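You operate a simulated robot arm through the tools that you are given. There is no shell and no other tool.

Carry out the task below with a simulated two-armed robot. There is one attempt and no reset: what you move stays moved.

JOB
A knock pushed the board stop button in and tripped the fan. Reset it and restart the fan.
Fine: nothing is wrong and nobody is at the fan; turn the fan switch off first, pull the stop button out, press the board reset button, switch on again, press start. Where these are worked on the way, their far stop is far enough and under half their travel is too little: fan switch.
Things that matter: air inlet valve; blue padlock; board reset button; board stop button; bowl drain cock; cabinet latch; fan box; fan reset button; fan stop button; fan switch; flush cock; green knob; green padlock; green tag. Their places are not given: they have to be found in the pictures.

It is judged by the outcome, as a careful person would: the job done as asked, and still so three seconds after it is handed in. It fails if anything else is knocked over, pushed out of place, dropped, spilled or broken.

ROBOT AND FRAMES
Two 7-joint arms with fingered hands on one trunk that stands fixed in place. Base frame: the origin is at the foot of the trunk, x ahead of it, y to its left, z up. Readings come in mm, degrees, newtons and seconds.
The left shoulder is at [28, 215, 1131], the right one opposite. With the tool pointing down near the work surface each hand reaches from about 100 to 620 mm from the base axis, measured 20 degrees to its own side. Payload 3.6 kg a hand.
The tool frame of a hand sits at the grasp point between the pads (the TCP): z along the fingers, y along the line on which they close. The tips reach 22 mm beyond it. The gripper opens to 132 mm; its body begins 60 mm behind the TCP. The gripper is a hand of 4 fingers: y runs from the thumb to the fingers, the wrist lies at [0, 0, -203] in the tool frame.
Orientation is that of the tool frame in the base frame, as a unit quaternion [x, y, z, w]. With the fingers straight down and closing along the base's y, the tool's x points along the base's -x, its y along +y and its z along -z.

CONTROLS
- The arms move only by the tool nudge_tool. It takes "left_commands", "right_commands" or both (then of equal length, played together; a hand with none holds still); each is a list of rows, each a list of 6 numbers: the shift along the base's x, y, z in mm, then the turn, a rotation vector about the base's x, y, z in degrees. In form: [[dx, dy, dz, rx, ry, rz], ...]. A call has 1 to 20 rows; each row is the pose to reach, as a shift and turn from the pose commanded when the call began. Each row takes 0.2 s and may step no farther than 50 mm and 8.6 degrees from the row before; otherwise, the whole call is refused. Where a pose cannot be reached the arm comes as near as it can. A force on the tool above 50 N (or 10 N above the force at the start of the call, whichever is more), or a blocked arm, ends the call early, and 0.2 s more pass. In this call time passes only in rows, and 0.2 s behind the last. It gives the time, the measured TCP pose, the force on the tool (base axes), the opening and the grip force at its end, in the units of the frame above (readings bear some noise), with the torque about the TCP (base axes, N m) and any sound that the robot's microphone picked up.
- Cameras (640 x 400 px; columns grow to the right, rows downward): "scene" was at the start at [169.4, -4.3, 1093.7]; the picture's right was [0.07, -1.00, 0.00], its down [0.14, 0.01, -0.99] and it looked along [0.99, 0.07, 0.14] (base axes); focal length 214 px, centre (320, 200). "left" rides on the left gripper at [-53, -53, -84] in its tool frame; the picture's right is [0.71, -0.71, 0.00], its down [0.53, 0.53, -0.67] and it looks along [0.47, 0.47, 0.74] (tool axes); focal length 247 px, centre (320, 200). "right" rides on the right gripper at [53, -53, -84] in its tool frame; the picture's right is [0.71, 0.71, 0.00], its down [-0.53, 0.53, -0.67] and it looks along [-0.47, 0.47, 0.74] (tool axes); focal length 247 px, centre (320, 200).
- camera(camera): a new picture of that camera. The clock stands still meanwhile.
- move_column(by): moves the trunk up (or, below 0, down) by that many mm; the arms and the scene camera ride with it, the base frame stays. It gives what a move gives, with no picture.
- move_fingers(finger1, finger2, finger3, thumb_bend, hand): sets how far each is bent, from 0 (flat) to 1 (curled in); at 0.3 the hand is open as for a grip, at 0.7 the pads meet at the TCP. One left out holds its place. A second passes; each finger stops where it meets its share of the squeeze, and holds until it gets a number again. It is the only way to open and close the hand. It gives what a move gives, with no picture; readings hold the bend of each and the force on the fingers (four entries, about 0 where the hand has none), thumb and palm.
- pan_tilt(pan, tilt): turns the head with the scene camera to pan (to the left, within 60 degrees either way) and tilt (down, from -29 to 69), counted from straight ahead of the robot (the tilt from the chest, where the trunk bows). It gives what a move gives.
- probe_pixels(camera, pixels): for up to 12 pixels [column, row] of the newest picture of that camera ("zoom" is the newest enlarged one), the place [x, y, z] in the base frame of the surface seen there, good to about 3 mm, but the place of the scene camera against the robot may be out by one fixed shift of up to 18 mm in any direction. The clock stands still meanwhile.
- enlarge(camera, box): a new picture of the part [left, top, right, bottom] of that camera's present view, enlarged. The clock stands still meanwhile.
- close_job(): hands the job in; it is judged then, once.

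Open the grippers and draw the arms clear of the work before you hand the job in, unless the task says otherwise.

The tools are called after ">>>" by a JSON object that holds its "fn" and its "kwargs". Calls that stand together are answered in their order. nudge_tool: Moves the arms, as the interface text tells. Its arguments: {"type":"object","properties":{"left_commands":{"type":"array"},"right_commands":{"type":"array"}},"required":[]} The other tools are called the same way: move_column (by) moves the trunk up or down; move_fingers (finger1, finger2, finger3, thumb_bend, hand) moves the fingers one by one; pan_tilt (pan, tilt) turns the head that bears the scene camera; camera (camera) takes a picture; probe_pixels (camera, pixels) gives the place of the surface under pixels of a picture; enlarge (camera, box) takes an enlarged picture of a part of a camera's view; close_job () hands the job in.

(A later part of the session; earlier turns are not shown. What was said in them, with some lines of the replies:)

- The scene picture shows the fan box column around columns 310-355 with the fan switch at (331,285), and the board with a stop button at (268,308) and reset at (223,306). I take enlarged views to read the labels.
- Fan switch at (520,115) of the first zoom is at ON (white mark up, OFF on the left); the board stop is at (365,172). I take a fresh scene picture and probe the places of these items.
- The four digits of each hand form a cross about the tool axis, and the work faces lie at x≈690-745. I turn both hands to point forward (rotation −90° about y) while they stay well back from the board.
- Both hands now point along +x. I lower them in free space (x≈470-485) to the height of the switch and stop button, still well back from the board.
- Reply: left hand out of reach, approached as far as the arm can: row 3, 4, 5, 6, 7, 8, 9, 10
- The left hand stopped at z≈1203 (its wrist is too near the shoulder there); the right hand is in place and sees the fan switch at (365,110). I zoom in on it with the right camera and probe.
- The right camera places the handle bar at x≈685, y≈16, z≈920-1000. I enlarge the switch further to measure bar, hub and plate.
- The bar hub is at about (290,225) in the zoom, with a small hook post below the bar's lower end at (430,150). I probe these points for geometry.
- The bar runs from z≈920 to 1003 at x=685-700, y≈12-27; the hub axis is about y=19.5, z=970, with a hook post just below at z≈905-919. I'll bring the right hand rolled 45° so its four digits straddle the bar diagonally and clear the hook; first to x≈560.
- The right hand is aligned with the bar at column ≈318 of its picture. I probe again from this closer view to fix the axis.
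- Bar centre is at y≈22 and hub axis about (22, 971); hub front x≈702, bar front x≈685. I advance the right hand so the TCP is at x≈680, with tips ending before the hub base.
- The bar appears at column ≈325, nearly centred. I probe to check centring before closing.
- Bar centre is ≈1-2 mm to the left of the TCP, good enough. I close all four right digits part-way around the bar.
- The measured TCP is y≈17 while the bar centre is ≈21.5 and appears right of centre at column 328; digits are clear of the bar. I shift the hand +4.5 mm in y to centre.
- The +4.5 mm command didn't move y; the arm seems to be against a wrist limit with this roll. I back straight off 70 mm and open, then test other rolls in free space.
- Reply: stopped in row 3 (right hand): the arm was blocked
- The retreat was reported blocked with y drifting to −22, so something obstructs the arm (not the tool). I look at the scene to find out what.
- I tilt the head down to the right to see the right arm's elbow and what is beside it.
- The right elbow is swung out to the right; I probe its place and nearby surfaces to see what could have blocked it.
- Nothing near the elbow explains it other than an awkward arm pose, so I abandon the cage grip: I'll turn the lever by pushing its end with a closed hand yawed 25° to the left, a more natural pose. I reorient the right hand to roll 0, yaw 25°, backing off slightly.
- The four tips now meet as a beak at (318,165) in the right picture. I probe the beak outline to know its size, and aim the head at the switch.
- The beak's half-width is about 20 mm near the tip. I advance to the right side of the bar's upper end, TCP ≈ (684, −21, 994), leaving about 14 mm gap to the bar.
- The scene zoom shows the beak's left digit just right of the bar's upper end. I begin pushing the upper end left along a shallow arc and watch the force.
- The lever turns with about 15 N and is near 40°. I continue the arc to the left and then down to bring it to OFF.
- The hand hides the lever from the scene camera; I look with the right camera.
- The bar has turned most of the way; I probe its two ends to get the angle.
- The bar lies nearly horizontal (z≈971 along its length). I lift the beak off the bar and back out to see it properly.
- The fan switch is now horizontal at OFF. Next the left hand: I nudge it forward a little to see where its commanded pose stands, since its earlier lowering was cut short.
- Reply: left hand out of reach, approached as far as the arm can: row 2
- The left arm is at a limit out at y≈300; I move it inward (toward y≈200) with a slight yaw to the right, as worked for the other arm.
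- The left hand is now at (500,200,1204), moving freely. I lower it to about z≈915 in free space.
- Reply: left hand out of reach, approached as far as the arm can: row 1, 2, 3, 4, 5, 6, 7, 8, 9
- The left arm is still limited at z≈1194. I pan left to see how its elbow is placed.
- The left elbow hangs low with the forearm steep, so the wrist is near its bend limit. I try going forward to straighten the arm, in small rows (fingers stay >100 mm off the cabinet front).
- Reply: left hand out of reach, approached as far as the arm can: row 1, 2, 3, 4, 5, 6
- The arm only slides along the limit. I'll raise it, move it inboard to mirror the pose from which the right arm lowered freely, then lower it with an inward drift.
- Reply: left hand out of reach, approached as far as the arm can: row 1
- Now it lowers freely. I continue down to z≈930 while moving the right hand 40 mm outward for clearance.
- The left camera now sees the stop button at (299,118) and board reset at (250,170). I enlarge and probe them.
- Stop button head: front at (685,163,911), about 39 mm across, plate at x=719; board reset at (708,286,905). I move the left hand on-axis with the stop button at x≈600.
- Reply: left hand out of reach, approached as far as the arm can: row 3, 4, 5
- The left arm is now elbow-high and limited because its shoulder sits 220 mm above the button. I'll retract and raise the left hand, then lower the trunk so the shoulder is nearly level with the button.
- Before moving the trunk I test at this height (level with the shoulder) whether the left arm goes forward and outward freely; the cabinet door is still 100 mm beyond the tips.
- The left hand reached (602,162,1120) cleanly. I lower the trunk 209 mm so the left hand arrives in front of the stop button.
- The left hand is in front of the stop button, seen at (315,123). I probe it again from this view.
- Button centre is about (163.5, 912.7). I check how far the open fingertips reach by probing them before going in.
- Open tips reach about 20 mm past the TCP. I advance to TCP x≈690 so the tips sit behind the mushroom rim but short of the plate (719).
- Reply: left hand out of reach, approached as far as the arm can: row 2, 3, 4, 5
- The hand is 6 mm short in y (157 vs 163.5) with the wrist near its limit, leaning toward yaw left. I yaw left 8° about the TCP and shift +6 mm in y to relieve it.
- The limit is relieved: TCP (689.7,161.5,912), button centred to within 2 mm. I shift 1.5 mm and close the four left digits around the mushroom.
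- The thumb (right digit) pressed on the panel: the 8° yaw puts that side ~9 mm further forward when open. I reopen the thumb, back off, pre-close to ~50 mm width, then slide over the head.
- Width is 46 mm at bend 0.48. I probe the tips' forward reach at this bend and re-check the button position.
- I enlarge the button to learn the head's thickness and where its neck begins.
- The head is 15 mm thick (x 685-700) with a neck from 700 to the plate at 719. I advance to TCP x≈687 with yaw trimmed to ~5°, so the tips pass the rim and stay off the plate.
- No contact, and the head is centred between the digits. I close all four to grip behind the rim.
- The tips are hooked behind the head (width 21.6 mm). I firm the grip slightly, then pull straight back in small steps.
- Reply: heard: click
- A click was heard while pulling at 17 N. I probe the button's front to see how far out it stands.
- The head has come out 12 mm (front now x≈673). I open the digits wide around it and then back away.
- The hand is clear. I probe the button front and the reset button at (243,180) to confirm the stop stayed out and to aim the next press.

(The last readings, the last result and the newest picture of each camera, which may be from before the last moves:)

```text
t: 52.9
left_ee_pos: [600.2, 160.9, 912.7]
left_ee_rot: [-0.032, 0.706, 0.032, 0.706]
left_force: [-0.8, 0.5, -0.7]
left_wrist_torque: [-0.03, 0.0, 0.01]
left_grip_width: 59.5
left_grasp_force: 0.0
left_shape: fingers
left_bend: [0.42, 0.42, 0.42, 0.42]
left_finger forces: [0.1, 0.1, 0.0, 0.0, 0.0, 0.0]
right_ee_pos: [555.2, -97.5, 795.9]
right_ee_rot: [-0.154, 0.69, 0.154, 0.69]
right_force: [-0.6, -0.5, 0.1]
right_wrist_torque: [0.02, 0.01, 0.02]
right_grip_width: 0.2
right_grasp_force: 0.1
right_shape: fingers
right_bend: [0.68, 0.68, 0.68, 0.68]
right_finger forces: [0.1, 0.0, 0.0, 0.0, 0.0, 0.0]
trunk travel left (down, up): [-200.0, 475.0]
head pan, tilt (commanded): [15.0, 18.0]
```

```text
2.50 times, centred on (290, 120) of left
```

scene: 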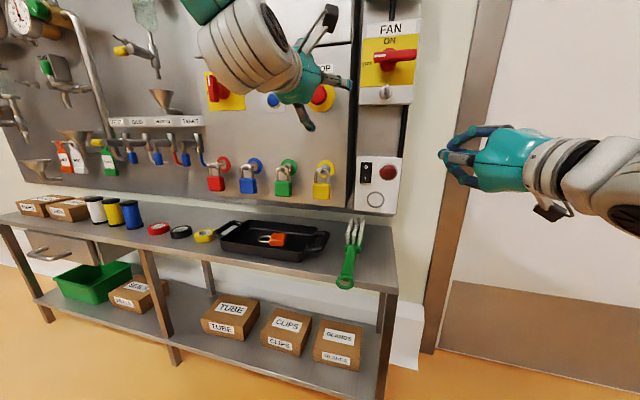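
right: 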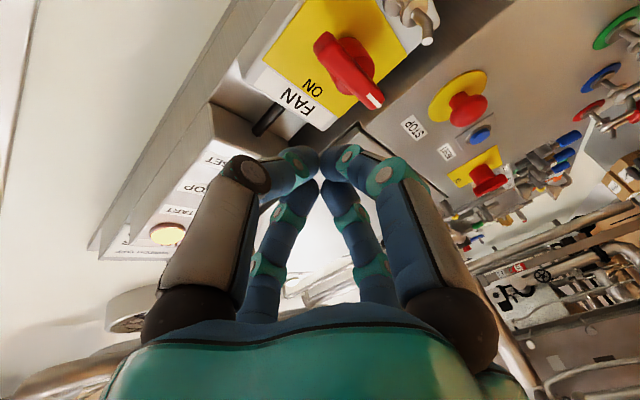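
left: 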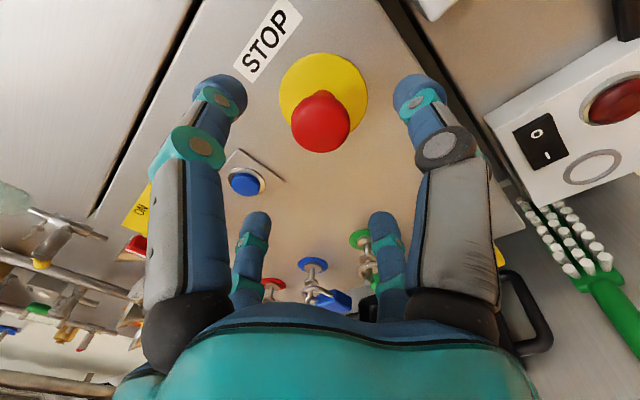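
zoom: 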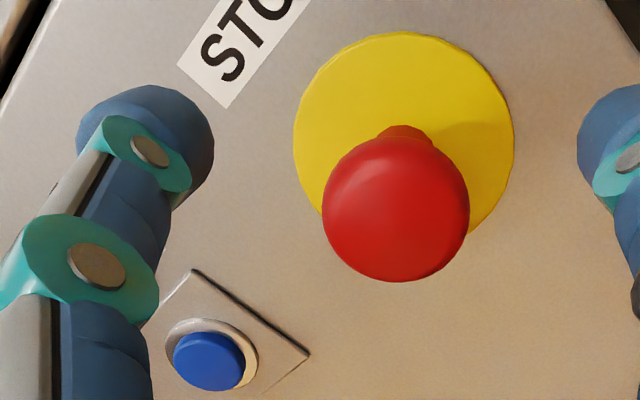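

The stop button is out (front x≈671). Reset cap is centred at about (710, 283.5, 908). I close the left hand into a beak and move it across, at x≈600, in front of the reset button with a slight left yaw.

>>> {"fn": "move_fingers", "kwargs": {"hand": "left", "finger1": 0.68, "finger2": 0.68, "finger3": 0.68, "thumb_bend": 0.68}}

>>> {"fn": "nudge_tool", "kwargs": {"left_commands": [[0, 20, 0, 0, 0, 2], [0, 40, -1, 0, 0, 4], [0, 60, -2, 0, 0, 6], [0, 80, -3, 0, 0, 8], [0, 100, -4, 0, 0, 10], [0, 120, -4, 0, 0, 10]]}}

>>> {"fn": "camera", "kwargs": {"camera": "left"}}

```text
t: 53.9
left_ee_pos: [601.1, 160.3, 912.4]
left_ee_rot: [-0.031, 0.707, 0.031, 0.706]
left_force: [0.2, 0.6, -0.6]
left_wrist_torque: [-0.01, 0.0, 0.01]
left_grip_width: 0.2
left_grasp_force: 0.1
left_shape: fingers
left_bend: [0.68, 0.68, 0.68, 0.68]
left_finger forces: [0.0, 0.1, 0.1, 0.1, 0.0, 0.0]
right_ee_pos: [555.4, -97.1, 795.7]
right_ee_rot: [-0.153, 0.69, 0.154, 0.691]
right_force: [-0.3, 0.3, 0.1]
right_wrist_torque: [0.0, -0.02, -0.02]
right_grip_width: 0.1
right_grasp_force: 0.1
right_shape: fingers
right_bend: [0.68, 0.68, 0.68, 0.68]
right_finger forces: [0.0, 0.0, 0.1, 0.1, 0.0, 0.0]
trunk travel left (down, up): [-200.0, 475.0]
head pan, tilt (commanded): [15.0, 18.0]
```

```text
t: 55.3
left_ee_pos: [598.8, 283.3, 909.3]
left_ee_rot: [-0.094, 0.701, 0.093, 0.7]
left_force: [-0.3, 0.7, 0.0]
left_wrist_torque: [-0.02, 0.01, 0.01]
left_grip_width: 0.0
left_grasp_force: 0.0
left_shape: fingers
left_bend: [0.68, 0.68, 0.68, 0.68]
left_finger forces: [0.0, 0.1, 0.1, 0.0, 0.0, 0.1]
right_ee_pos: [553.7, -97.6, 796.5]
right_ee_rot: [-0.153, 0.69, 0.154, 0.691]
right_force: [-0.1, 0.0, 0.6]
right_wrist_torque: [0.0, -0.01, -0.02]
right_grip_width: 0.0
right_grasp_force: 0.0
right_shape: fingers
right_bend: [0.68, 0.68, 0.68, 0.68]
right_finger forces: [0.0, 0.1, 0.0, 0.0, 0.1, 0.0]
trunk travel left (down, up): [-200.0, 475.0]
head pan, tilt (commanded): [15.0, 18.0]
```

```text
taken
```

left: 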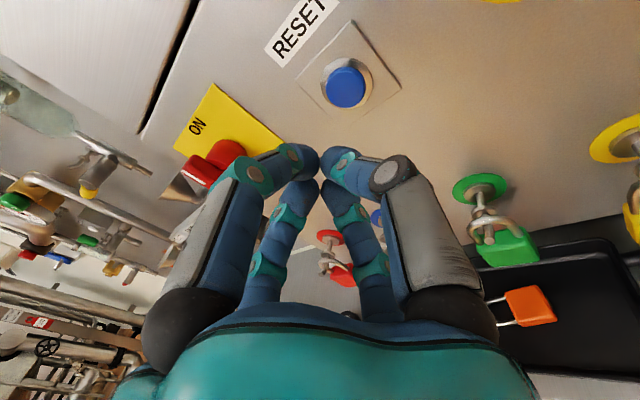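

The reset button is at (345,87) in the left picture. I probe it for exact centre.

>>> {"fn": "probe_pixels", "kwargs": {"camera": "left", "pixels": [[345, 87], [335, 78], [355, 97], [338, 98], [353, 76], [330, 95], [362, 80], [318, 160], [310, 155], [335, 155], [322, 180]]}}

>>> {"fn": "enlarge", "kwargs": {"camera": "left", "box": [280, 10, 440, 180]}}

```text
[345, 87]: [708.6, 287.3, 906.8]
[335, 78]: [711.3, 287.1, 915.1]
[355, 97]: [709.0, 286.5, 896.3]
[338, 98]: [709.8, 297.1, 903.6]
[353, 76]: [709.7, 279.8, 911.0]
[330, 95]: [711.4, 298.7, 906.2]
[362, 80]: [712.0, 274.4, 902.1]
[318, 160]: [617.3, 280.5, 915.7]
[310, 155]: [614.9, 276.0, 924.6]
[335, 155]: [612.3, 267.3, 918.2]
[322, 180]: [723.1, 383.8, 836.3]
```

```text
2.35 times, centred on (360, 95) of left
```

zoom: 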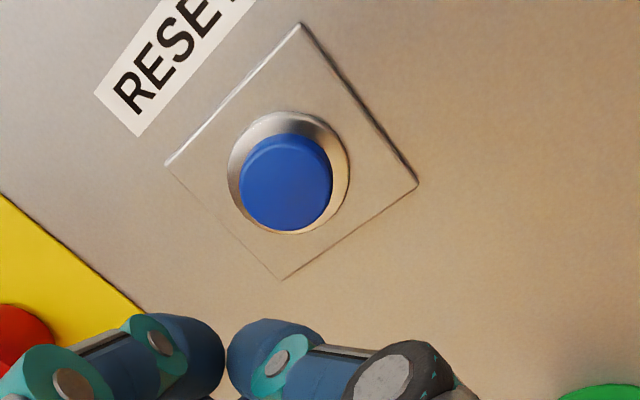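

Cap centre is (709, 287.5, 906.5); the beak tip is now at about (619, 289, 909). I approach to within ~10 mm.

>>> {"fn": "nudge_tool", "kwargs": {"left_commands": [[20, 0, -1, 0, 0, 0], [45, -1, -2, 0, 0, 0], [65, -1.2, -2.8, 0, 0, 0], [79, -1.2, -2.8, 0, 0, 0]]}}

>>> {"fn": "camera", "kwargs": {"camera": "left"}}

>>> {"fn": "camera", "kwargs": {"camera": "scene"}}

```text
t: 56.3
left_ee_pos: [680.2, 282.0, 903.8]
left_ee_rot: [-0.093, 0.702, 0.092, 0.7]
left_force: [-0.1, 0.0, -0.3]
left_wrist_torque: [0.0, 0.0, -0.01]
left_grip_width: 0.4
left_grasp_force: 0.0
left_shape: fingers
left_bend: [0.68, 0.68, 0.68, 0.68]
left_finger forces: [0.1, 0.0, 0.0, 0.1, 0.0, 0.1]
right_ee_pos: [555.3, -98.1, 796.2]
right_ee_rot: [-0.153, 0.69, 0.154, 0.691]
right_force: [0.3, -0.5, -0.4]
right_wrist_torque: [-0.01, 0.0, 0.02]
right_grip_width: 0.0
right_grasp_force: 0.0
right_shape: fingers
right_bend: [0.68, 0.68, 0.68, 0.68]
right_finger forces: [0.0, 0.0, 0.1, 0.0, 0.0, 0.0]
trunk travel left (down, up): [-200.0, 475.0]
head pan, tilt (commanded): [15.0, 18.0]
```

```text
taken
```

left: 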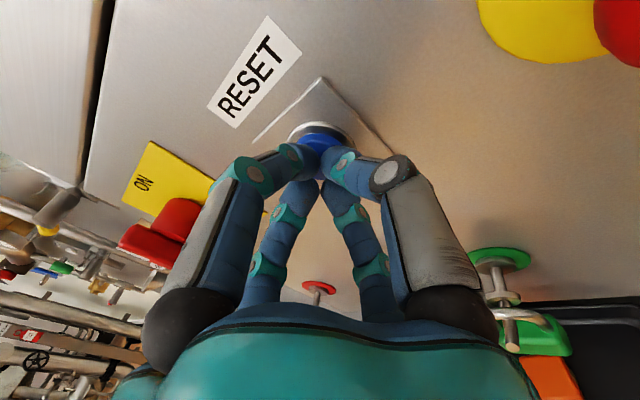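

```text
taken
```

scene: 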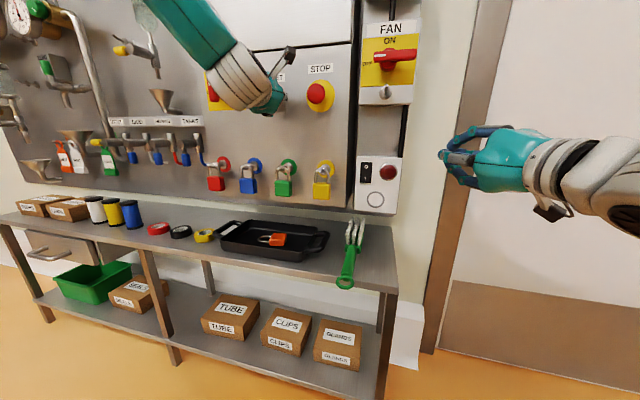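

The beak points at the reset cap (centre behind it at (320,140)). I press forward in 2-3 mm steps watching force and sound.

>>> {"fn": "nudge_tool", "kwargs": {"left_commands": [[4, 0, 1.5, 0, 0, 0], [7, 0, 1.5, 0, 0, 0], [9, 0, 1.5, 0, 0, 0], [11, 0, 1.5, 0, 0, 0], [13, 0, 1.5, 0, 0, 0], [15, 0, 1.5, 0, 0, 0]]}}

```text
t: 57.7
left_ee_pos: [688.2, 282.4, 906.9]
left_ee_rot: [-0.094, 0.701, 0.093, 0.7]
left_force: [-39.8, -0.7, -3.4]
left_wrist_torque: [0.01, 0.13, 0.04]
left_grip_width: 0.1
left_grasp_force: 21.1
left_shape: fingers
left_bend: [0.71, 0.68, 0.67, 0.72]
left_finger forces: [14.5, 0.0, 17.0, 0.0, 11.4, 0.1]
right_ee_pos: [551.9, -95.9, 798.8]
right_ee_rot: [-0.153, 0.688, 0.153, 0.692]
right_force: [0.1, 0.2, -0.1]
right_wrist_torque: [0.01, 0.0, 0.02]
right_grip_width: 0.1
right_grasp_force: 0.1
right_shape: fingers
right_bend: [0.68, 0.68, 0.68, 0.68]
right_finger forces: [0.0, 0.0, 0.0, 0.0, 0.0, 0.0]
trunk travel left (down, up): [-200.0, 475.0]
head pan, tilt (commanded): [15.0, 18.0]
heard: click
```

A click at about 40 N. I back away and look at the lamps to see whether the trip has cleared.

>>> {"fn": "nudge_tool", "kwargs": {"left_commands": [[-20, 0, 0, 0, 0, 0], [-50, 0, 0, 0, 0, 0], [-90, 0, 0, 0, 0, 0]]}}

>>> {"fn": "pan_tilt", "kwargs": {"pan": 5, "tilt": -25}}

>>> {"fn": "camera", "kwargs": {"camera": "scene"}}

>>> {"fn": "camera", "kwargs": {"camera": "left"}}

```text
t: 58.5
left_ee_pos: [603.6, 283.0, 905.6]
left_ee_rot: [-0.094, 0.701, 0.094, 0.701]
left_force: [0.2, 0.2, -0.8]
left_wrist_torque: [-0.01, -0.02, -0.02]
left_grip_width: 0.2
left_grasp_force: 0.0
left_shape: fingers
left_bend: [0.68, 0.68, 0.68, 0.68]
left_finger forces: [0.0, 0.0, 0.0, 0.1, 0.0, 0.0]
right_ee_pos: [555.6, -97.0, 796.7]
right_ee_rot: [-0.154, 0.689, 0.155, 0.691]
right_force: [0.0, -0.3, -0.3]
right_wrist_torque: [0.0, -0.01, -0.01]
right_grip_width: 0.0
right_grasp_force: 0.0
right_shape: fingers
right_bend: [0.68, 0.68, 0.68, 0.68]
right_finger forces: [0.0, 0.1, 0.0, 0.1, 0.0, 0.1]
trunk travel left (down, up): [-200.0, 475.0]
head pan, tilt (commanded): [15.0, 18.0]
```

```text
t: 59.6
left_ee_pos: [603.5, 281.5, 904.3]
left_ee_rot: [-0.093, 0.701, 0.093, 0.701]
left_force: [0.9, -0.1, -0.1]
left_wrist_torque: [-0.02, 0.01, -0.01]
left_grip_width: 0.0
left_grasp_force: 0.0
left_shape: fingers
left_bend: [0.68, 0.68, 0.68, 0.68]
left_finger forces: [0.1, 0.1, 0.1, 0.1, 0.0, 0.0]
right_ee_pos: [554.8, -97.5, 794.7]
right_ee_rot: [-0.153, 0.69, 0.154, 0.691]
right_force: [0.4, 0.0, 0.9]
right_wrist_torque: [0.01, -0.01, -0.01]
right_grip_width: 0.3
right_grasp_force: 0.1
right_shape: fingers
right_bend: [0.68, 0.68, 0.68, 0.68]
right_finger forces: [0.0, 0.0, 0.1, 0.0, 0.1, 0.0]
trunk travel left (down, up): [-200.0, 475.0]
head pan, tilt (commanded): [5.0, -25.0]
```

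```text
taken
```

scene: 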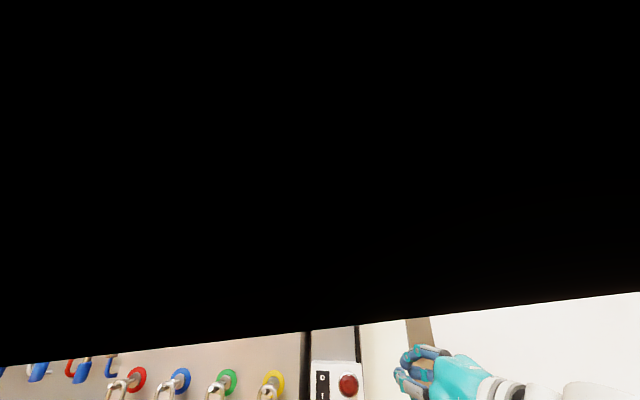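

```text
taken
```

left: 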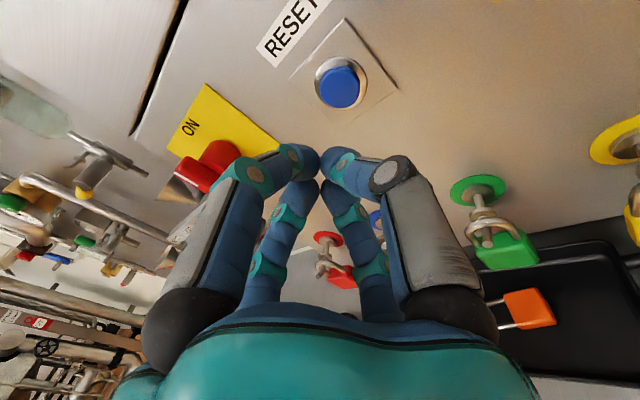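

The trunk-lowered head view is blocked by the left forearm. I draw the left hand back inboard, then raise the trunk again to where the right hand worked the switch before.

>>> {"fn": "nudge_tool", "kwargs": {"left_commands": [[-15, -20, 0, 0, 0, -2], [-30, -40, 0, 0, 0, -4], [-45, -60, 0, 0, 0, -6], [-60, -80, 0, 0, 0, -8], [-75, -100, 0, 0, 0, -10], [-90, -120, 0, 0, 0, -12], [-105, -140, 0, 0, 0, -14]]}}

>>> {"fn": "move_column", "kwargs": {"by": 209}}

>>> {"fn": "pan_tilt", "kwargs": {"pan": 0, "tilt": 0}}

>>> {"fn": "camera", "kwargs": {"camera": "scene"}}

```text
t: 61.2
left_ee_pos: [500.6, 142.1, 907.7]
left_ee_rot: [-0.007, 0.707, 0.007, 0.707]
left_force: [0.4, -0.8, 0.2]
left_wrist_torque: [0.0, -0.01, -0.01]
left_grip_width: 0.1
left_grasp_force: 0.1
left_shape: fingers
left_bend: [0.68, 0.68, 0.68, 0.68]
left_finger forces: [0.0, 0.1, 0.0, 0.1, 0.0, 0.0]
right_ee_pos: [554.5, -95.5, 795.1]
right_ee_rot: [-0.153, 0.69, 0.154, 0.691]
right_force: [-0.2, 0.1, -0.1]
right_wrist_torque: [-0.02, 0.03, -0.01]
right_grip_width: 0.2
right_grasp_force: 0.2
right_shape: fingers
right_bend: [0.68, 0.68, 0.68, 0.68]
right_finger forces: [0.1, 0.0, 0.1, 0.1, 0.1, 0.0]
trunk travel left (down, up): [-200.0, 475.0]
head pan, tilt (commanded): [5.0, -25.0]
```

```text
t: 63.5
left_ee_pos: [499.9, 141.7, 1115.8]
left_ee_rot: [-0.006, 0.708, 0.006, 0.706]
left_force: [-0.3, -0.4, -0.7]
left_wrist_torque: [0.01, 0.0, 0.01]
left_grip_width: 0.0
left_grasp_force: 0.0
left_shape: fingers
left_bend: [0.68, 0.68, 0.68, 0.68]
left_finger forces: [0.0, 0.0, 0.0, 0.1, 0.0, 0.1]
right_ee_pos: [555.5, -96.6, 1004.7]
right_ee_rot: [-0.154, 0.69, 0.155, 0.69]
right_force: [-0.2, -0.2, -0.3]
right_wrist_torque: [0.0, 0.01, 0.01]
right_grip_width: 0.0
right_grasp_force: 0.1
right_shape: fingers
right_bend: [0.68, 0.68, 0.68, 0.68]
right_finger forces: [0.1, 0.0, 0.0, 0.1, 0.1, 0.0]
trunk travel left (down, up): [-409.0, 266.0]
head pan, tilt (commanded): [5.0, -25.0]
```

```text
t: 64.3
left_ee_pos: [499.7, 142.0, 1116.7]
left_ee_rot: [-0.007, 0.708, 0.006, 0.707]
left_force: [1.1, 0.2, -0.4]
left_wrist_torque: [-0.04, 0.01, 0.0]
left_grip_width: 0.1
left_grasp_force: 0.0
left_shape: fingers
left_bend: [0.68, 0.68, 0.68, 0.68]
left_finger forces: [0.0, 0.1, 0.0, 0.0, 0.1, 0.1]
right_ee_pos: [555.0, -97.3, 1005.3]
right_ee_rot: [-0.154, 0.69, 0.155, 0.69]
right_force: [0.8, -0.7, 0.1]
right_wrist_torque: [-0.01, 0.01, -0.02]
right_grip_width: 0.0
right_grasp_force: 0.0
right_shape: fingers
right_bend: [0.68, 0.68, 0.68, 0.68]
right_finger forces: [0.0, 0.1, 0.0, 0.0, 0.0, 0.1]
trunk travel left (down, up): [-409.0, 266.0]
head pan, tilt (commanded): [0.0, 0.0]
```

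```text
taken
```

scene: 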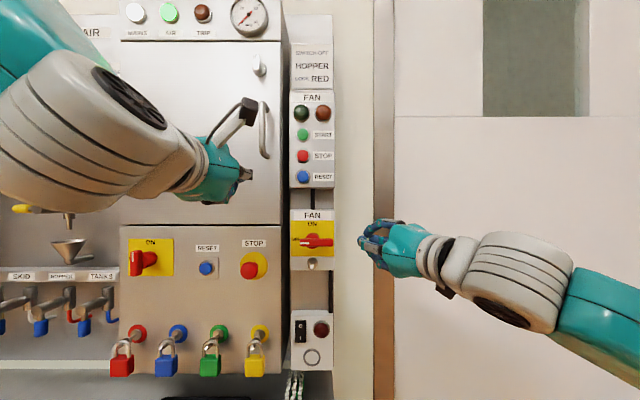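

The TRIP lamp at (203,12) is now dark and the amber fan lamp is off, so the reset worked. Now I bring the right beak above the bar's long right end, to about (684, −12, 1015).

>>> {"fn": "nudge_tool", "kwargs": {"right_commands": [[20, 20, 5, 0, 0, 0], [45, 45, 10, 0, 0, 0], [70, 65, 12, 0, 0, 0], [95, 80, 12, 0, 0, 0], [115, 85, 11, 0, 0, 0], [129, 85, 10, 0, 0, 0]]}}

>>> {"fn": "camera", "kwargs": {"camera": "right"}}

>>> {"fn": "enlarge", "kwargs": {"camera": "scene", "box": [250, 190, 370, 280]}}

```text
t: 65.7
left_ee_pos: [500.7, 142.4, 1116.3]
left_ee_rot: [-0.006, 0.708, 0.005, 0.706]
left_force: [0.0, -1.0, 0.2]
left_wrist_torque: [0.0, 0.02, 0.02]
left_grip_width: 0.2
left_grasp_force: 0.0
left_shape: fingers
left_bend: [0.68, 0.68, 0.68, 0.68]
left_finger forces: [0.0, 0.0, 0.1, 0.2, 0.0, 0.0]
right_ee_pos: [683.8, -11.3, 1015.4]
right_ee_rot: [-0.153, 0.689, 0.155, 0.691]
right_force: [-0.3, -0.5, 0.5]
right_wrist_torque: [-0.02, -0.01, 0.01]
right_grip_width: 0.0
right_grasp_force: 0.4
right_shape: fingers
right_bend: [0.68, 0.68, 0.68, 0.68]
right_finger forces: [0.5, 0.0, 0.1, 0.0, 0.1, 0.1]
trunk travel left (down, up): [-409.0, 266.0]
head pan, tilt (commanded): [0.0, 0.0]
```

```text
taken
```

right: 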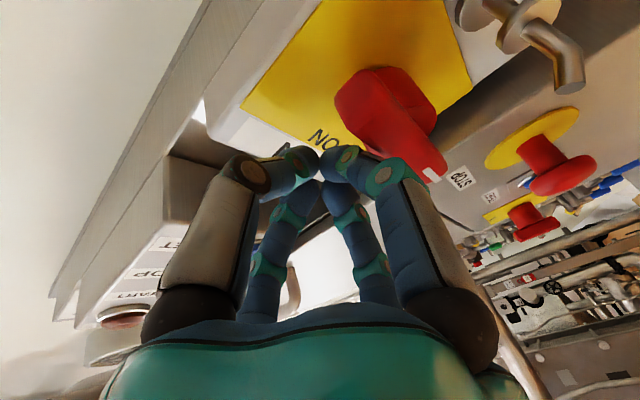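

```text
4.44 times, centred on (310, 235) of scene
```

zoom: 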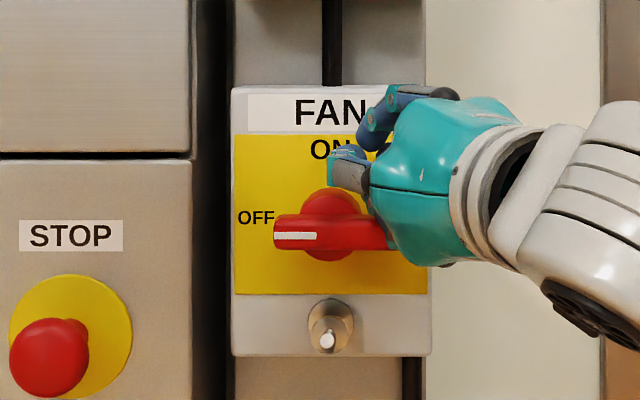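

The beak is above the bar's right part with no contact. I push down along the arc to start turning it toward ON.

>>> {"fn": "nudge_tool", "kwargs": {"right_commands": [[0, 0, -7, 0, 0, 0], [0, -1, -13, 0, 0, 0], [0, -4, -20, 0, 0, 0], [0, -7, -27, 0, 0, 0], [0, -9, -34, 0, 0, 0]]}}

>>> {"fn": "enlarge", "kwargs": {"camera": "scene", "box": [250, 190, 370, 280]}}

```text
t: 66.9
left_ee_pos: [500.2, 141.9, 1116.0]
left_ee_rot: [-0.007, 0.708, 0.006, 0.706]
left_force: [0.3, 0.4, 0.2]
left_wrist_torque: [0.02, 0.0, 0.01]
left_grip_width: 0.2
left_grasp_force: 0.1
left_shape: fingers
left_bend: [0.68, 0.68, 0.68, 0.68]
left_finger forces: [0.1, 0.0, 0.1, 0.0, 0.1, 0.0]
right_ee_pos: [684.8, -21.1, 981.9]
right_ee_rot: [-0.153, 0.69, 0.153, 0.691]
right_force: [1.0, 0.7, -0.4]
right_wrist_torque: [0.02, 0.0, -0.01]
right_grip_width: 0.0
right_grasp_force: 0.1
right_shape: fingers
right_bend: [0.68, 0.68, 0.68, 0.68]
right_finger forces: [0.1, 0.0, 0.0, 0.0, 0.1, 0.0]
trunk travel left (down, up): [-409.0, 266.0]
head pan, tilt (commanded): [0.0, 0.0]
```

```text
4.44 times, centred on (310, 235) of scene
```

zoom: 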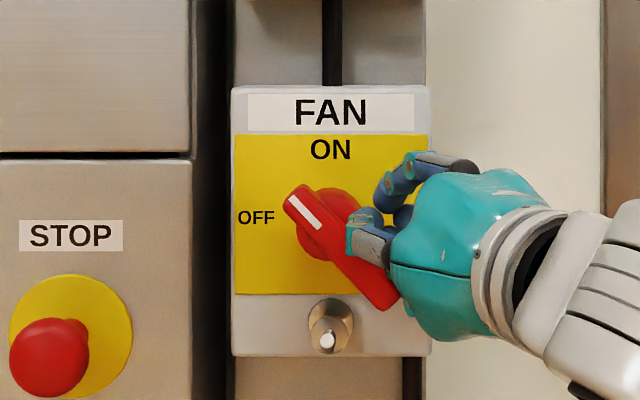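

The lever is at about 45° going clockwise. I continue down and left along the arc to bring it upright.

>>> {"fn": "nudge_tool", "kwargs": {"right_commands": [[0, -1, -8, 0, 0, 0], [0, 0, -16, 0, 0, 0], [0, 3, -24, 0, 0, 0], [0, 8, -31, 0, 0, 0], [0, 13, -37, 0, 0, 0], [0, 17, -41, 0, 0, 0]]}}

>>> {"fn": "enlarge", "kwargs": {"camera": "scene", "box": [250, 190, 370, 280]}}

>>> {"fn": "camera", "kwargs": {"camera": "right"}}

```text
t: 68.3
left_ee_pos: [498.2, 142.3, 1116.8]
left_ee_rot: [-0.006, 0.707, 0.007, 0.707]
left_force: [-0.2, 0.0, 0.3]
left_wrist_torque: [0.02, -0.01, -0.02]
left_grip_width: 0.0
left_grasp_force: 0.0
left_shape: fingers
left_bend: [0.68, 0.68, 0.68, 0.68]
left_finger forces: [0.0, 0.0, 0.0, 0.1, 0.1, 0.1]
right_ee_pos: [684.2, -6.0, 939.7]
right_ee_rot: [-0.152, 0.69, 0.153, 0.691]
right_force: [-4.6, -8.4, 2.7]
right_wrist_torque: [0.05, -0.03, 0.05]
right_grip_width: 0.0
right_grasp_force: 5.6
right_shape: fingers
right_bend: [0.67, 0.72, 0.67, 0.68]
right_finger forces: [0.1, 10.4, 0.1, 0.0, 0.0, 0.0]
trunk travel left (down, up): [-409.0, 266.0]
head pan, tilt (commanded): [0.0, 0.0]
```

```text
4.44 times, centred on (310, 235) of scene
```

zoom: 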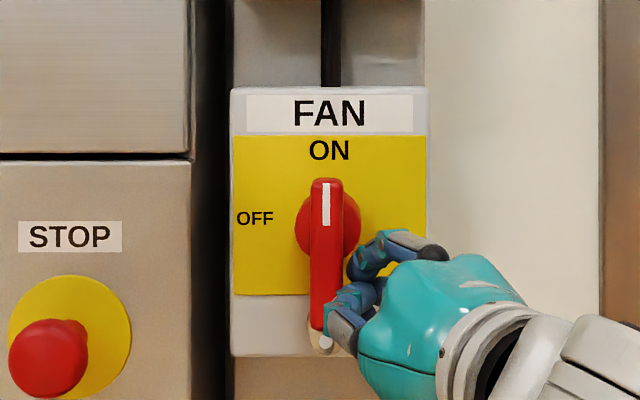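

```text
taken
```

right: 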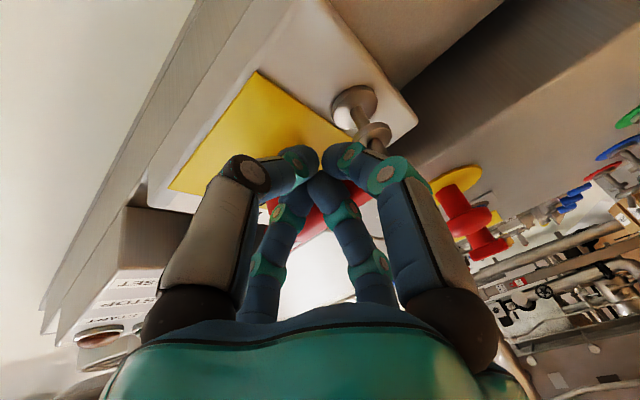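

The lever now stands upright at ON. I retreat the right beak to the right and back out.

>>> {"fn": "nudge_tool", "kwargs": {"right_commands": [[0, -10, 2, 0, 0, 0], [-10, -20, 4, 0, 0, 0], [-40, -40, 6, 0, 0, 0], [-80, -70, 10, 0, 0, 0], [-120, -90, 20, 0, 0, 0]]}}

>>> {"fn": "camera", "kwargs": {"camera": "scene"}}

>>> {"fn": "enlarge", "kwargs": {"camera": "scene", "box": [250, 80, 370, 280]}}

```text
refused: row 4 steps farther than a row can; nothing moved
```

```text
taken
```

scene: 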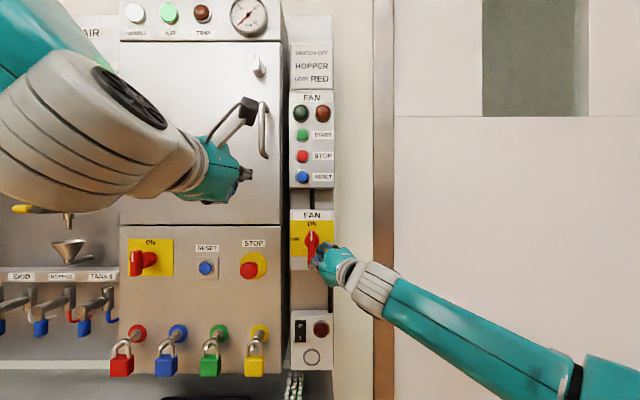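

```text
2.00 times, centred on (310, 180) of scene
```

zoom: 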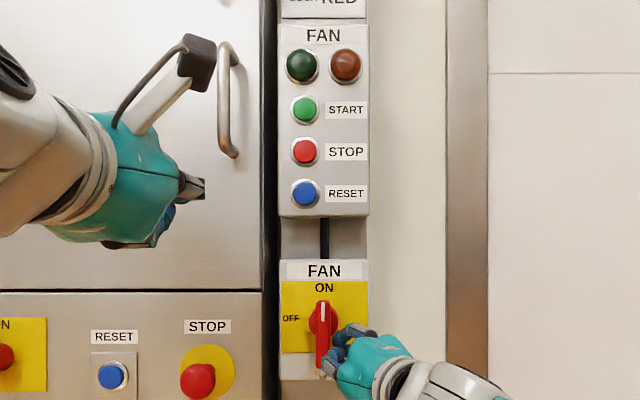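

The retreat was refused for a too-long step; the lever is upright at ON. I repeat the retreat with smaller steps.

>>> {"fn": "nudge_tool", "kwargs": {"right_commands": [[0, -10, 2, 0, 0, 0], [-10, -20, 4, 0, 0, 0], [-40, -40, 6, 0, 0, 0], [-70, -60, 10, 0, 0, 0], [-100, -80, 20, 0, 0, 0], [-120, -95, 30, 0, 0, 0]]}}

>>> {"fn": "enlarge", "kwargs": {"camera": "scene", "box": [250, 80, 370, 280]}}

>>> {"fn": "probe_pixels", "kwargs": {"camera": "scene", "pixels": [[303, 135], [303, 156], [303, 177], [302, 114], [322, 114]]}}

```text
t: 69.7
left_ee_pos: [499.5, 140.6, 1115.8]
left_ee_rot: [-0.006, 0.707, 0.006, 0.707]
left_force: [0.9, 0.4, -0.6]
left_wrist_torque: [0.03, 0.01, 0.0]
left_grip_width: 0.2
left_grasp_force: 0.1
left_shape: fingers
left_bend: [0.68, 0.68, 0.68, 0.68]
left_finger forces: [0.0, 0.1, 0.0, 0.0, 0.0, 0.0]
right_ee_pos: [564.1, -98.2, 968.7]
right_ee_rot: [-0.153, 0.69, 0.155, 0.691]
right_force: [-1.3, 0.1, -0.3]
right_wrist_torque: [0.0, -0.01, -0.05]
right_grip_width: 0.0
right_grasp_force: 0.0
right_shape: fingers
right_bend: [0.68, 0.68, 0.68, 0.68]
right_finger forces: [0.1, 0.0, 0.1, 0.1, 0.0, 0.1]
trunk travel left (down, up): [-409.0, 266.0]
head pan, tilt (commanded): [0.0, 0.0]
```

```text
2.00 times, centred on (310, 180) of scene
```

zoom: 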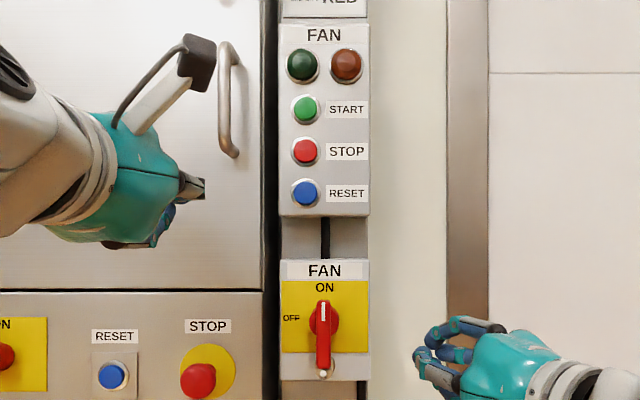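

```text
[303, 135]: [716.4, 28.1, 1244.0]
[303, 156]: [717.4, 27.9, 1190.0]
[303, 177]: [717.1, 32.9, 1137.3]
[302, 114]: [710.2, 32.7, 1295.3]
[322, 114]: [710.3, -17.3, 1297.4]
```

The fan switch is ON and clear. Next is START at (303,135), about (710, 42, 1240) by the right camera. I raise the right hand in free space to in front of it, trimming yaw to ~17°.

>>> {"fn": "nudge_tool", "kwargs": {"right_commands": [[0, 0, 45, 0, 0, -1], [0, 0, 90, 0, 0, -2], [5, 5, 135, 0, 0, -3], [10, 15, 180, 0, 0, -4], [15, 35, 220, 0, 0, -5], [20, 65, 245, 0, 0, -6], [28, 95, 262, 0, 0, -7], [36, 118, 271, 0, 0, -8]]}}

>>> {"fn": "camera", "kwargs": {"camera": "right"}}

>>> {"fn": "camera", "kwargs": {"camera": "scene"}}

```text
t: 71.5
left_ee_pos: [500.3, 142.4, 1117.3]
left_ee_rot: [-0.008, 0.708, 0.007, 0.706]
left_force: [-0.5, 0.0, -0.2]
left_wrist_torque: [0.06, 0.01, 0.02]
left_grip_width: 0.3
left_grasp_force: 0.1
left_shape: fingers
left_bend: [0.68, 0.68, 0.68, 0.68]
left_finger forces: [0.1, 0.0, 0.0, 0.0, 0.1, 0.0]
right_ee_pos: [603.0, 19.9, 1239.6]
right_ee_rot: [-0.105, 0.699, 0.106, 0.7]
right_force: [-0.4, 0.2, 0.7]
right_wrist_torque: [-0.02, 0.01, 0.01]
right_grip_width: 0.1
right_grasp_force: 0.0
right_shape: fingers
right_bend: [0.68, 0.68, 0.68, 0.68]
right_finger forces: [0.0, 0.0, 0.0, 0.0, 0.1, 0.1]
trunk travel left (down, up): [-409.0, 266.0]
head pan, tilt (commanded): [0.0, 0.0]
```

```text
taken
```

right: 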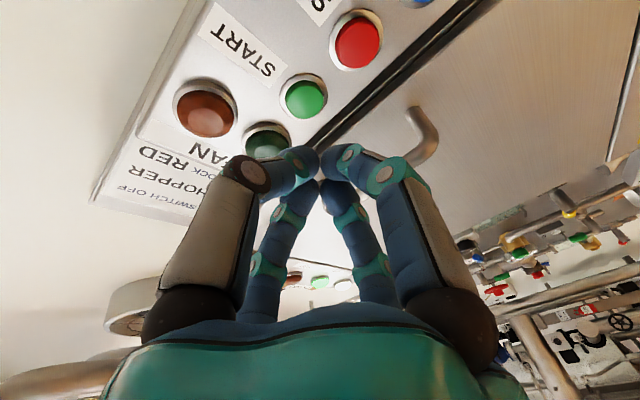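

```text
taken
```

scene: 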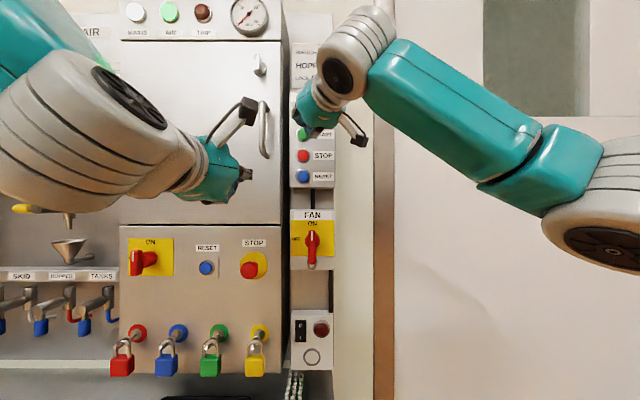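

The right camera sees the green START button at (304,98). I probe it for its centre.

>>> {"fn": "probe_pixels", "kwargs": {"camera": "right", "pixels": [[304, 98], [295, 92], [314, 104], [310, 88], [298, 108], [357, 42], [322, 85], [285, 105], [318, 160], [300, 155], [335, 155]]}}

>>> {"fn": "enlarge", "kwargs": {"camera": "right", "box": [220, 20, 400, 190]}}

```text
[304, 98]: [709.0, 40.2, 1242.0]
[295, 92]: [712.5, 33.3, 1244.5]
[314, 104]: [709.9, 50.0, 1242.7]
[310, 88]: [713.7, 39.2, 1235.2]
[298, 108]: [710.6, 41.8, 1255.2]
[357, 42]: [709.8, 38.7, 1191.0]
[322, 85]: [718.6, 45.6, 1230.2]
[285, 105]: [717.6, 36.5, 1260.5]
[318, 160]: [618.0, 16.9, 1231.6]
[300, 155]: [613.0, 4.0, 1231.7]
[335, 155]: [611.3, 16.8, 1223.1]
```

```text
2.35 times, centred on (310, 105) of right
```

zoom: 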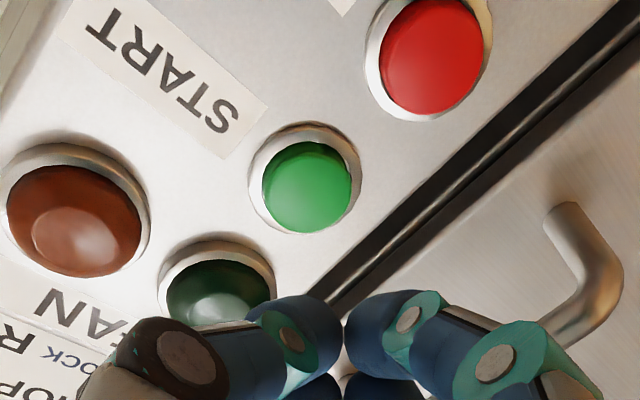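

The green cap's centre is about (710, 41.5, 1244). I probe the surrounding ring to see whether the cap stands proud of it.

>>> {"fn": "probe_pixels", "kwargs": {"camera": "zoom", "pixels": [[355, 180], [256, 200], [262, 160], [300, 130], [345, 145], [335, 215], [300, 228], [275, 165], [340, 170], [310, 190], [310, 150], [290, 215]]}}

```text
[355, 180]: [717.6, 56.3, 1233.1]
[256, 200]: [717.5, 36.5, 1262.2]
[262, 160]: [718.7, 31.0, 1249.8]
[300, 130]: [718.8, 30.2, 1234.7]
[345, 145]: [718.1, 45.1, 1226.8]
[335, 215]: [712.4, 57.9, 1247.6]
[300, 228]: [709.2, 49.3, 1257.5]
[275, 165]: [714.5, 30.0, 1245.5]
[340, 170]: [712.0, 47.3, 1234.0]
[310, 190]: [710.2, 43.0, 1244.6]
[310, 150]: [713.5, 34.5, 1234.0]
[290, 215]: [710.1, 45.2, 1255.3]
```

The cap stands ~8 mm proud of its ring. I approach to about 10 mm from it with the beak centred on (42.5, 1244.5).

>>> {"fn": "nudge_tool", "kwargs": {"right_commands": [[20, 8, 2, 0, 0, 0], [40, 15, 4, 0, 0, 0], [58, 20, 5, 0, 0, 0], [72, 20, 5, 0, 0, 0]]}}

>>> {"fn": "camera", "kwargs": {"camera": "right"}}

>>> {"fn": "enlarge", "kwargs": {"camera": "scene", "box": [240, 60, 400, 220]}}

```text
t: 72.5
left_ee_pos: [499.0, 142.6, 1116.5]
left_ee_rot: [-0.006, 0.707, 0.006, 0.707]
left_force: [0.3, 0.1, 0.4]
left_wrist_torque: [0.02, 0.0, 0.0]
left_grip_width: 0.0
left_grasp_force: 0.1
left_shape: fingers
left_bend: [0.68, 0.68, 0.68, 0.68]
left_finger forces: [0.0, 0.1, 0.0, 0.0, 0.0, 0.0]
right_ee_pos: [672.6, 38.7, 1244.1]
right_ee_rot: [-0.105, 0.699, 0.105, 0.699]
right_force: [0.8, 0.4, 0.3]
right_wrist_torque: [0.01, -0.01, 0.0]
right_grip_width: 0.0
right_grasp_force: 0.1
right_shape: fingers
right_bend: [0.68, 0.68, 0.68, 0.68]
right_finger forces: [0.0, 0.1, 0.1, 0.0, 0.1, 0.0]
trunk travel left (down, up): [-409.0, 266.0]
head pan, tilt (commanded): [0.0, 0.0]
```

```text
taken
```

right: 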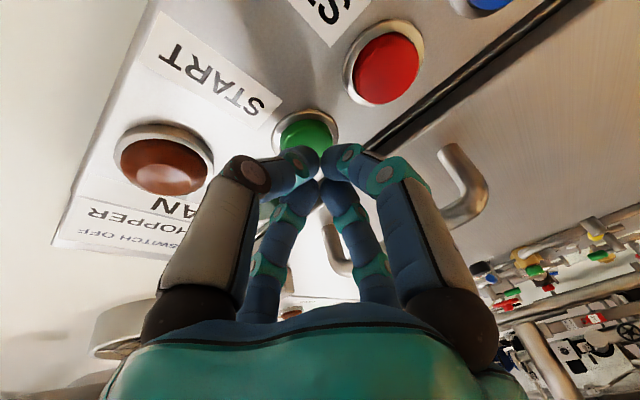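

```text
2.50 times, centred on (320, 140) of scene
```

zoom: 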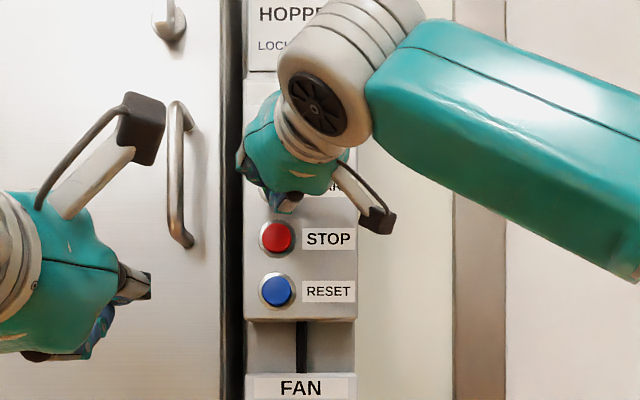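

The beak faces the green cap at (305,130). I check clearance to the cabinet door handle at (465,190) before pressing.

>>> {"fn": "probe_pixels", "kwargs": {"camera": "right", "pixels": [[475, 190], [450, 155], [345, 250], [305, 130], [295, 122], [325, 128], [395, 170], [340, 155]]}}

```text
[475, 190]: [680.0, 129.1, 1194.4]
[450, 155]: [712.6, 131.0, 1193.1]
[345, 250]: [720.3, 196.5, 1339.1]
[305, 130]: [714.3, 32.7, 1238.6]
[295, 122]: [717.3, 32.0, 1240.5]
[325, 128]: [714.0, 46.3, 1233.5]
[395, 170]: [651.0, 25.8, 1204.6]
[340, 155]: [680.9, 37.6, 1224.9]
```

The handle is at y≈129, well clear. I press START forward in small steps.

>>> {"fn": "nudge_tool", "kwargs": {"right_commands": [[5, 0, 0, 0, 0, 0], [9, 0, 0, 0, 0, 0], [12, 0, 0, 0, 0, 0], [14, 0, 0, 0, 0, 0], [16, 0, 0, 0, 0, 0], [18, 0, 0, 0, 0, 0]]}}

```text
t: 73.9
left_ee_pos: [498.7, 142.0, 1116.9]
left_ee_rot: [-0.006, 0.707, 0.006, 0.707]
left_force: [0.6, -0.8, 0.4]
left_wrist_torque: [-0.05, -0.02, 0.01]
left_grip_width: 0.0
left_grasp_force: 0.0
left_shape: fingers
left_bend: [0.68, 0.68, 0.68, 0.68]
left_finger forces: [0.1, 0.0, 0.0, 0.0, 0.0, 0.0]
right_ee_pos: [689.7, 39.8, 1245.6]
right_ee_rot: [-0.104, 0.699, 0.105, 0.7]
right_force: [-3.9, -0.9, -0.9]
right_wrist_torque: [-0.01, 0.01, -0.04]
right_grip_width: 0.0
right_grasp_force: 2.3
right_shape: fingers
right_bend: [0.68, 0.68, 0.68, 0.69]
right_finger forces: [0.0, 0.0, 0.0, 0.1, 4.2, 0.0]
trunk travel left (down, up): [-409.0, 266.0]
head pan, tilt (commanded): [0.0, 0.0]
heard: click
```

A click at light force. I back off and look at the fan's green lamp.

>>> {"fn": "nudge_tool", "kwargs": {"right_commands": [[-20, -5, 0, 0, 0, 0], [-50, -20, 0, 0, 0, 0], [-80, -50, 0, 0, 0, 0], [-100, -90, 0, 0, 0, 0], [-110, -130, -10, 0, 0, 0]]}}

>>> {"fn": "camera", "kwargs": {"camera": "scene"}}

>>> {"fn": "enlarge", "kwargs": {"camera": "scene", "box": [250, 60, 370, 280]}}

```text
t: 75.1
left_ee_pos: [498.8, 141.7, 1116.6]
left_ee_rot: [-0.006, 0.707, 0.006, 0.707]
left_force: [-0.4, 0.6, -0.5]
left_wrist_torque: [0.03, 0.01, 0.02]
left_grip_width: 0.0
left_grasp_force: 0.0
left_shape: fingers
left_bend: [0.68, 0.68, 0.68, 0.68]
left_finger forces: [0.1, 0.0, 0.2, 0.0, 0.1, 0.0]
right_ee_pos: [579.5, -90.1, 1235.9]
right_ee_rot: [-0.104, 0.698, 0.105, 0.7]
right_force: [0.6, -0.4, 0.5]
right_wrist_torque: [-0.03, 0.0, -0.01]
right_grip_width: 0.0
right_grasp_force: 0.0
right_shape: fingers
right_bend: [0.68, 0.68, 0.68, 0.68]
right_finger forces: [0.0, 0.0, 0.0, 0.1, 0.1, 0.0]
trunk travel left (down, up): [-409.0, 266.0]
head pan, tilt (commanded): [0.0, 0.0]
```

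```text
taken
```

scene: 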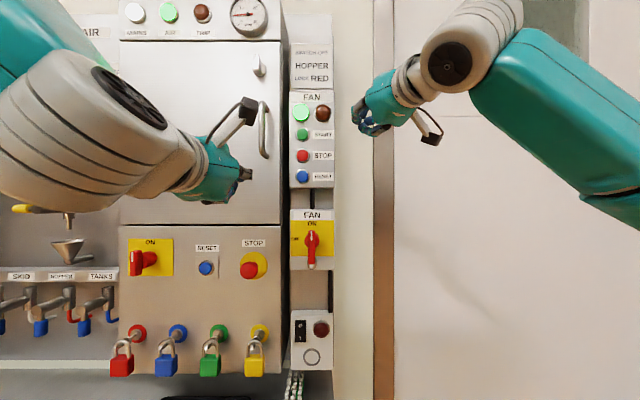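

```text
1.82 times, centred on (310, 170) of scene
```

zoom: 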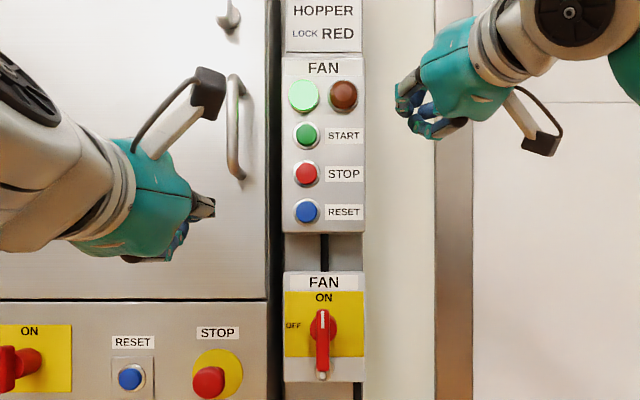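

The fan's green lamp at (302,112) is lit, the trip lamp is dark, the switch is at ON and the stop is out. I open both hands and draw the arms back.

>>> {"fn": "move_fingers", "kwargs": {"hand": "right", "finger1": 0.3, "finger2": 0.3, "finger3": 0.3, "thumb_bend": 0.3}}

>>> {"fn": "move_fingers", "kwargs": {"hand": "left", "finger1": 0.3, "finger2": 0.3, "finger3": 0.3, "thumb_bend": 0.3}}

>>> {"fn": "nudge_tool", "kwargs": {"right_commands": [[-20, -15, 5, 0, 0, 0], [-40, -30, 10, 0, 0, 0], [-60, -45, 20, 0, 0, 0], [-80, -50, 30, 0, 0, 0]]}}

>>> {"fn": "camera", "kwargs": {"camera": "scene"}}

```text
t: 76.1
left_ee_pos: [500.4, 142.3, 1116.7]
left_ee_rot: [-0.007, 0.707, 0.007, 0.707]
left_force: [-0.7, 0.0, 0.0]
left_wrist_torque: [0.0, 0.03, 0.04]
left_grip_width: 0.2
left_grasp_force: 0.1
left_shape: fingers
left_bend: [0.68, 0.68, 0.68, 0.68]
left_finger forces: [0.1, 0.0, 0.1, 0.0, 0.1, 0.0]
right_ee_pos: [579.6, -89.5, 1236.1]
right_ee_rot: [-0.104, 0.698, 0.105, 0.7]
right_force: [-0.3, 1.0, 0.7]
right_wrist_torque: [0.02, 0.0, 0.0]
right_grip_width: 87.6
right_grasp_force: 0.0
right_shape: fingers
right_bend: [0.3, 0.3, 0.3, 0.3]
right_finger forces: [0.1, 0.0, 0.1, 0.1, 0.0, 0.0]
trunk travel left (down, up): [-409.0, 266.0]
head pan, tilt (commanded): [0.0, 0.0]
```

```text
t: 77.1
left_ee_pos: [499.5, 141.8, 1116.3]
left_ee_rot: [-0.006, 0.708, 0.006, 0.706]
left_force: [-0.4, -0.5, 0.5]
left_wrist_torque: [-0.01, 0.02, -0.01]
left_grip_width: 87.1
left_grasp_force: 0.2
left_shape: fingers
left_bend: [0.3, 0.3, 0.3, 0.3]
left_finger forces: [0.1, 0.0, 0.1, 0.0, 0.0, 0.1]
right_ee_pos: [579.4, -89.0, 1236.6]
right_ee_rot: [-0.105, 0.699, 0.105, 0.7]
right_force: [0.2, 0.4, -0.3]
right_wrist_torque: [-0.03, -0.02, 0.01]
right_grip_width: 87.4
right_grasp_force: 0.1
right_shape: fingers
right_bend: [0.3, 0.3, 0.3, 0.3]
right_finger forces: [0.1, 0.0, 0.0, 0.1, 0.1, 0.0]
trunk travel left (down, up): [-409.0, 266.0]
head pan, tilt (commanded): [0.0, 0.0]
```

```text
t: 78.1
left_ee_pos: [499.3, 141.1, 1115.5]
left_ee_rot: [-0.005, 0.707, 0.005, 0.707]
left_force: [0.0, -0.4, 0.4]
left_wrist_torque: [-0.02, 0.0, 0.02]
left_grip_width: 87.5
left_grasp_force: 0.1
left_shape: fingers
left_bend: [0.3, 0.3, 0.3, 0.3]
left_finger forces: [0.0, 0.0, 0.1, 0.0, 0.0, 0.0]
right_ee_pos: [498.3, -140.7, 1266.7]
right_ee_rot: [-0.104, 0.699, 0.104, 0.7]
right_force: [0.5, -0.6, 0.9]
right_wrist_torque: [-0.04, 0.03, 0.0]
right_grip_width: 87.3
right_grasp_force: 0.1
right_shape: fingers
right_bend: [0.3, 0.3, 0.3, 0.3]
right_finger forces: [0.1, 0.1, 0.0, 0.1, 0.0, 0.0]
trunk travel left (down, up): [-409.0, 266.0]
head pan, tilt (commanded): [0.0, 0.0]
```

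```text
taken
```

scene: 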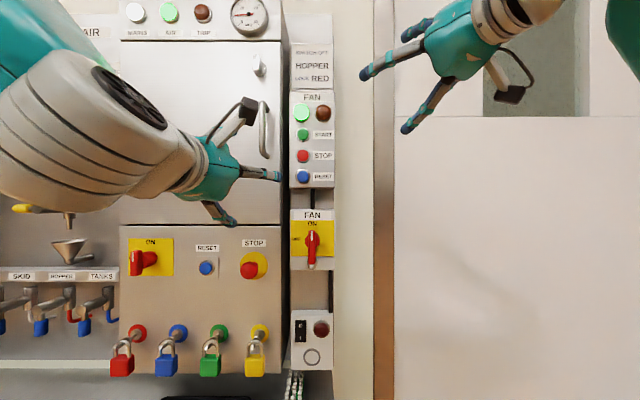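

The fan lamp stays green at (302,112), the trip lamp is dark, and padlocks, main switch and valves look as before. Both hands are open and about 200 mm clear of the board, so I hand the job in.

>>> {"fn": "close_job", "kwargs": {}}

```text
The job is handed in.
```

The trip is cleared and the fan has been restarted. Its green lamp was lit in my last pictures before handing in, and the TRIP lamp was dark.

1. **Fan switch off:** I pushed the lever round to OFF.
2. **Stop button:** I pulled the board stop button out about 12 mm. It clicked and stayed out.
3. **Board reset:** I pressed it and heard a click. The TRIP lamp and the amber fan lamp were both off afterwards.
4. **Fan switch on:** I pushed the lever back upright to ON.
5. **Start:** I pressed START and heard a click. The green fan lamp came on.

- **Contact with the panel:** On my first try at gripping the stop button, the left thumb pressed the panel beside it with about 19 N. I saw no mark or movement there.
- **Blocked arm:** The right arm was blocked once in open space. I found nothing it had touched.

The padlocks, main switch and valves in view looked the same as at the start. Both hands are open and well back from the board.
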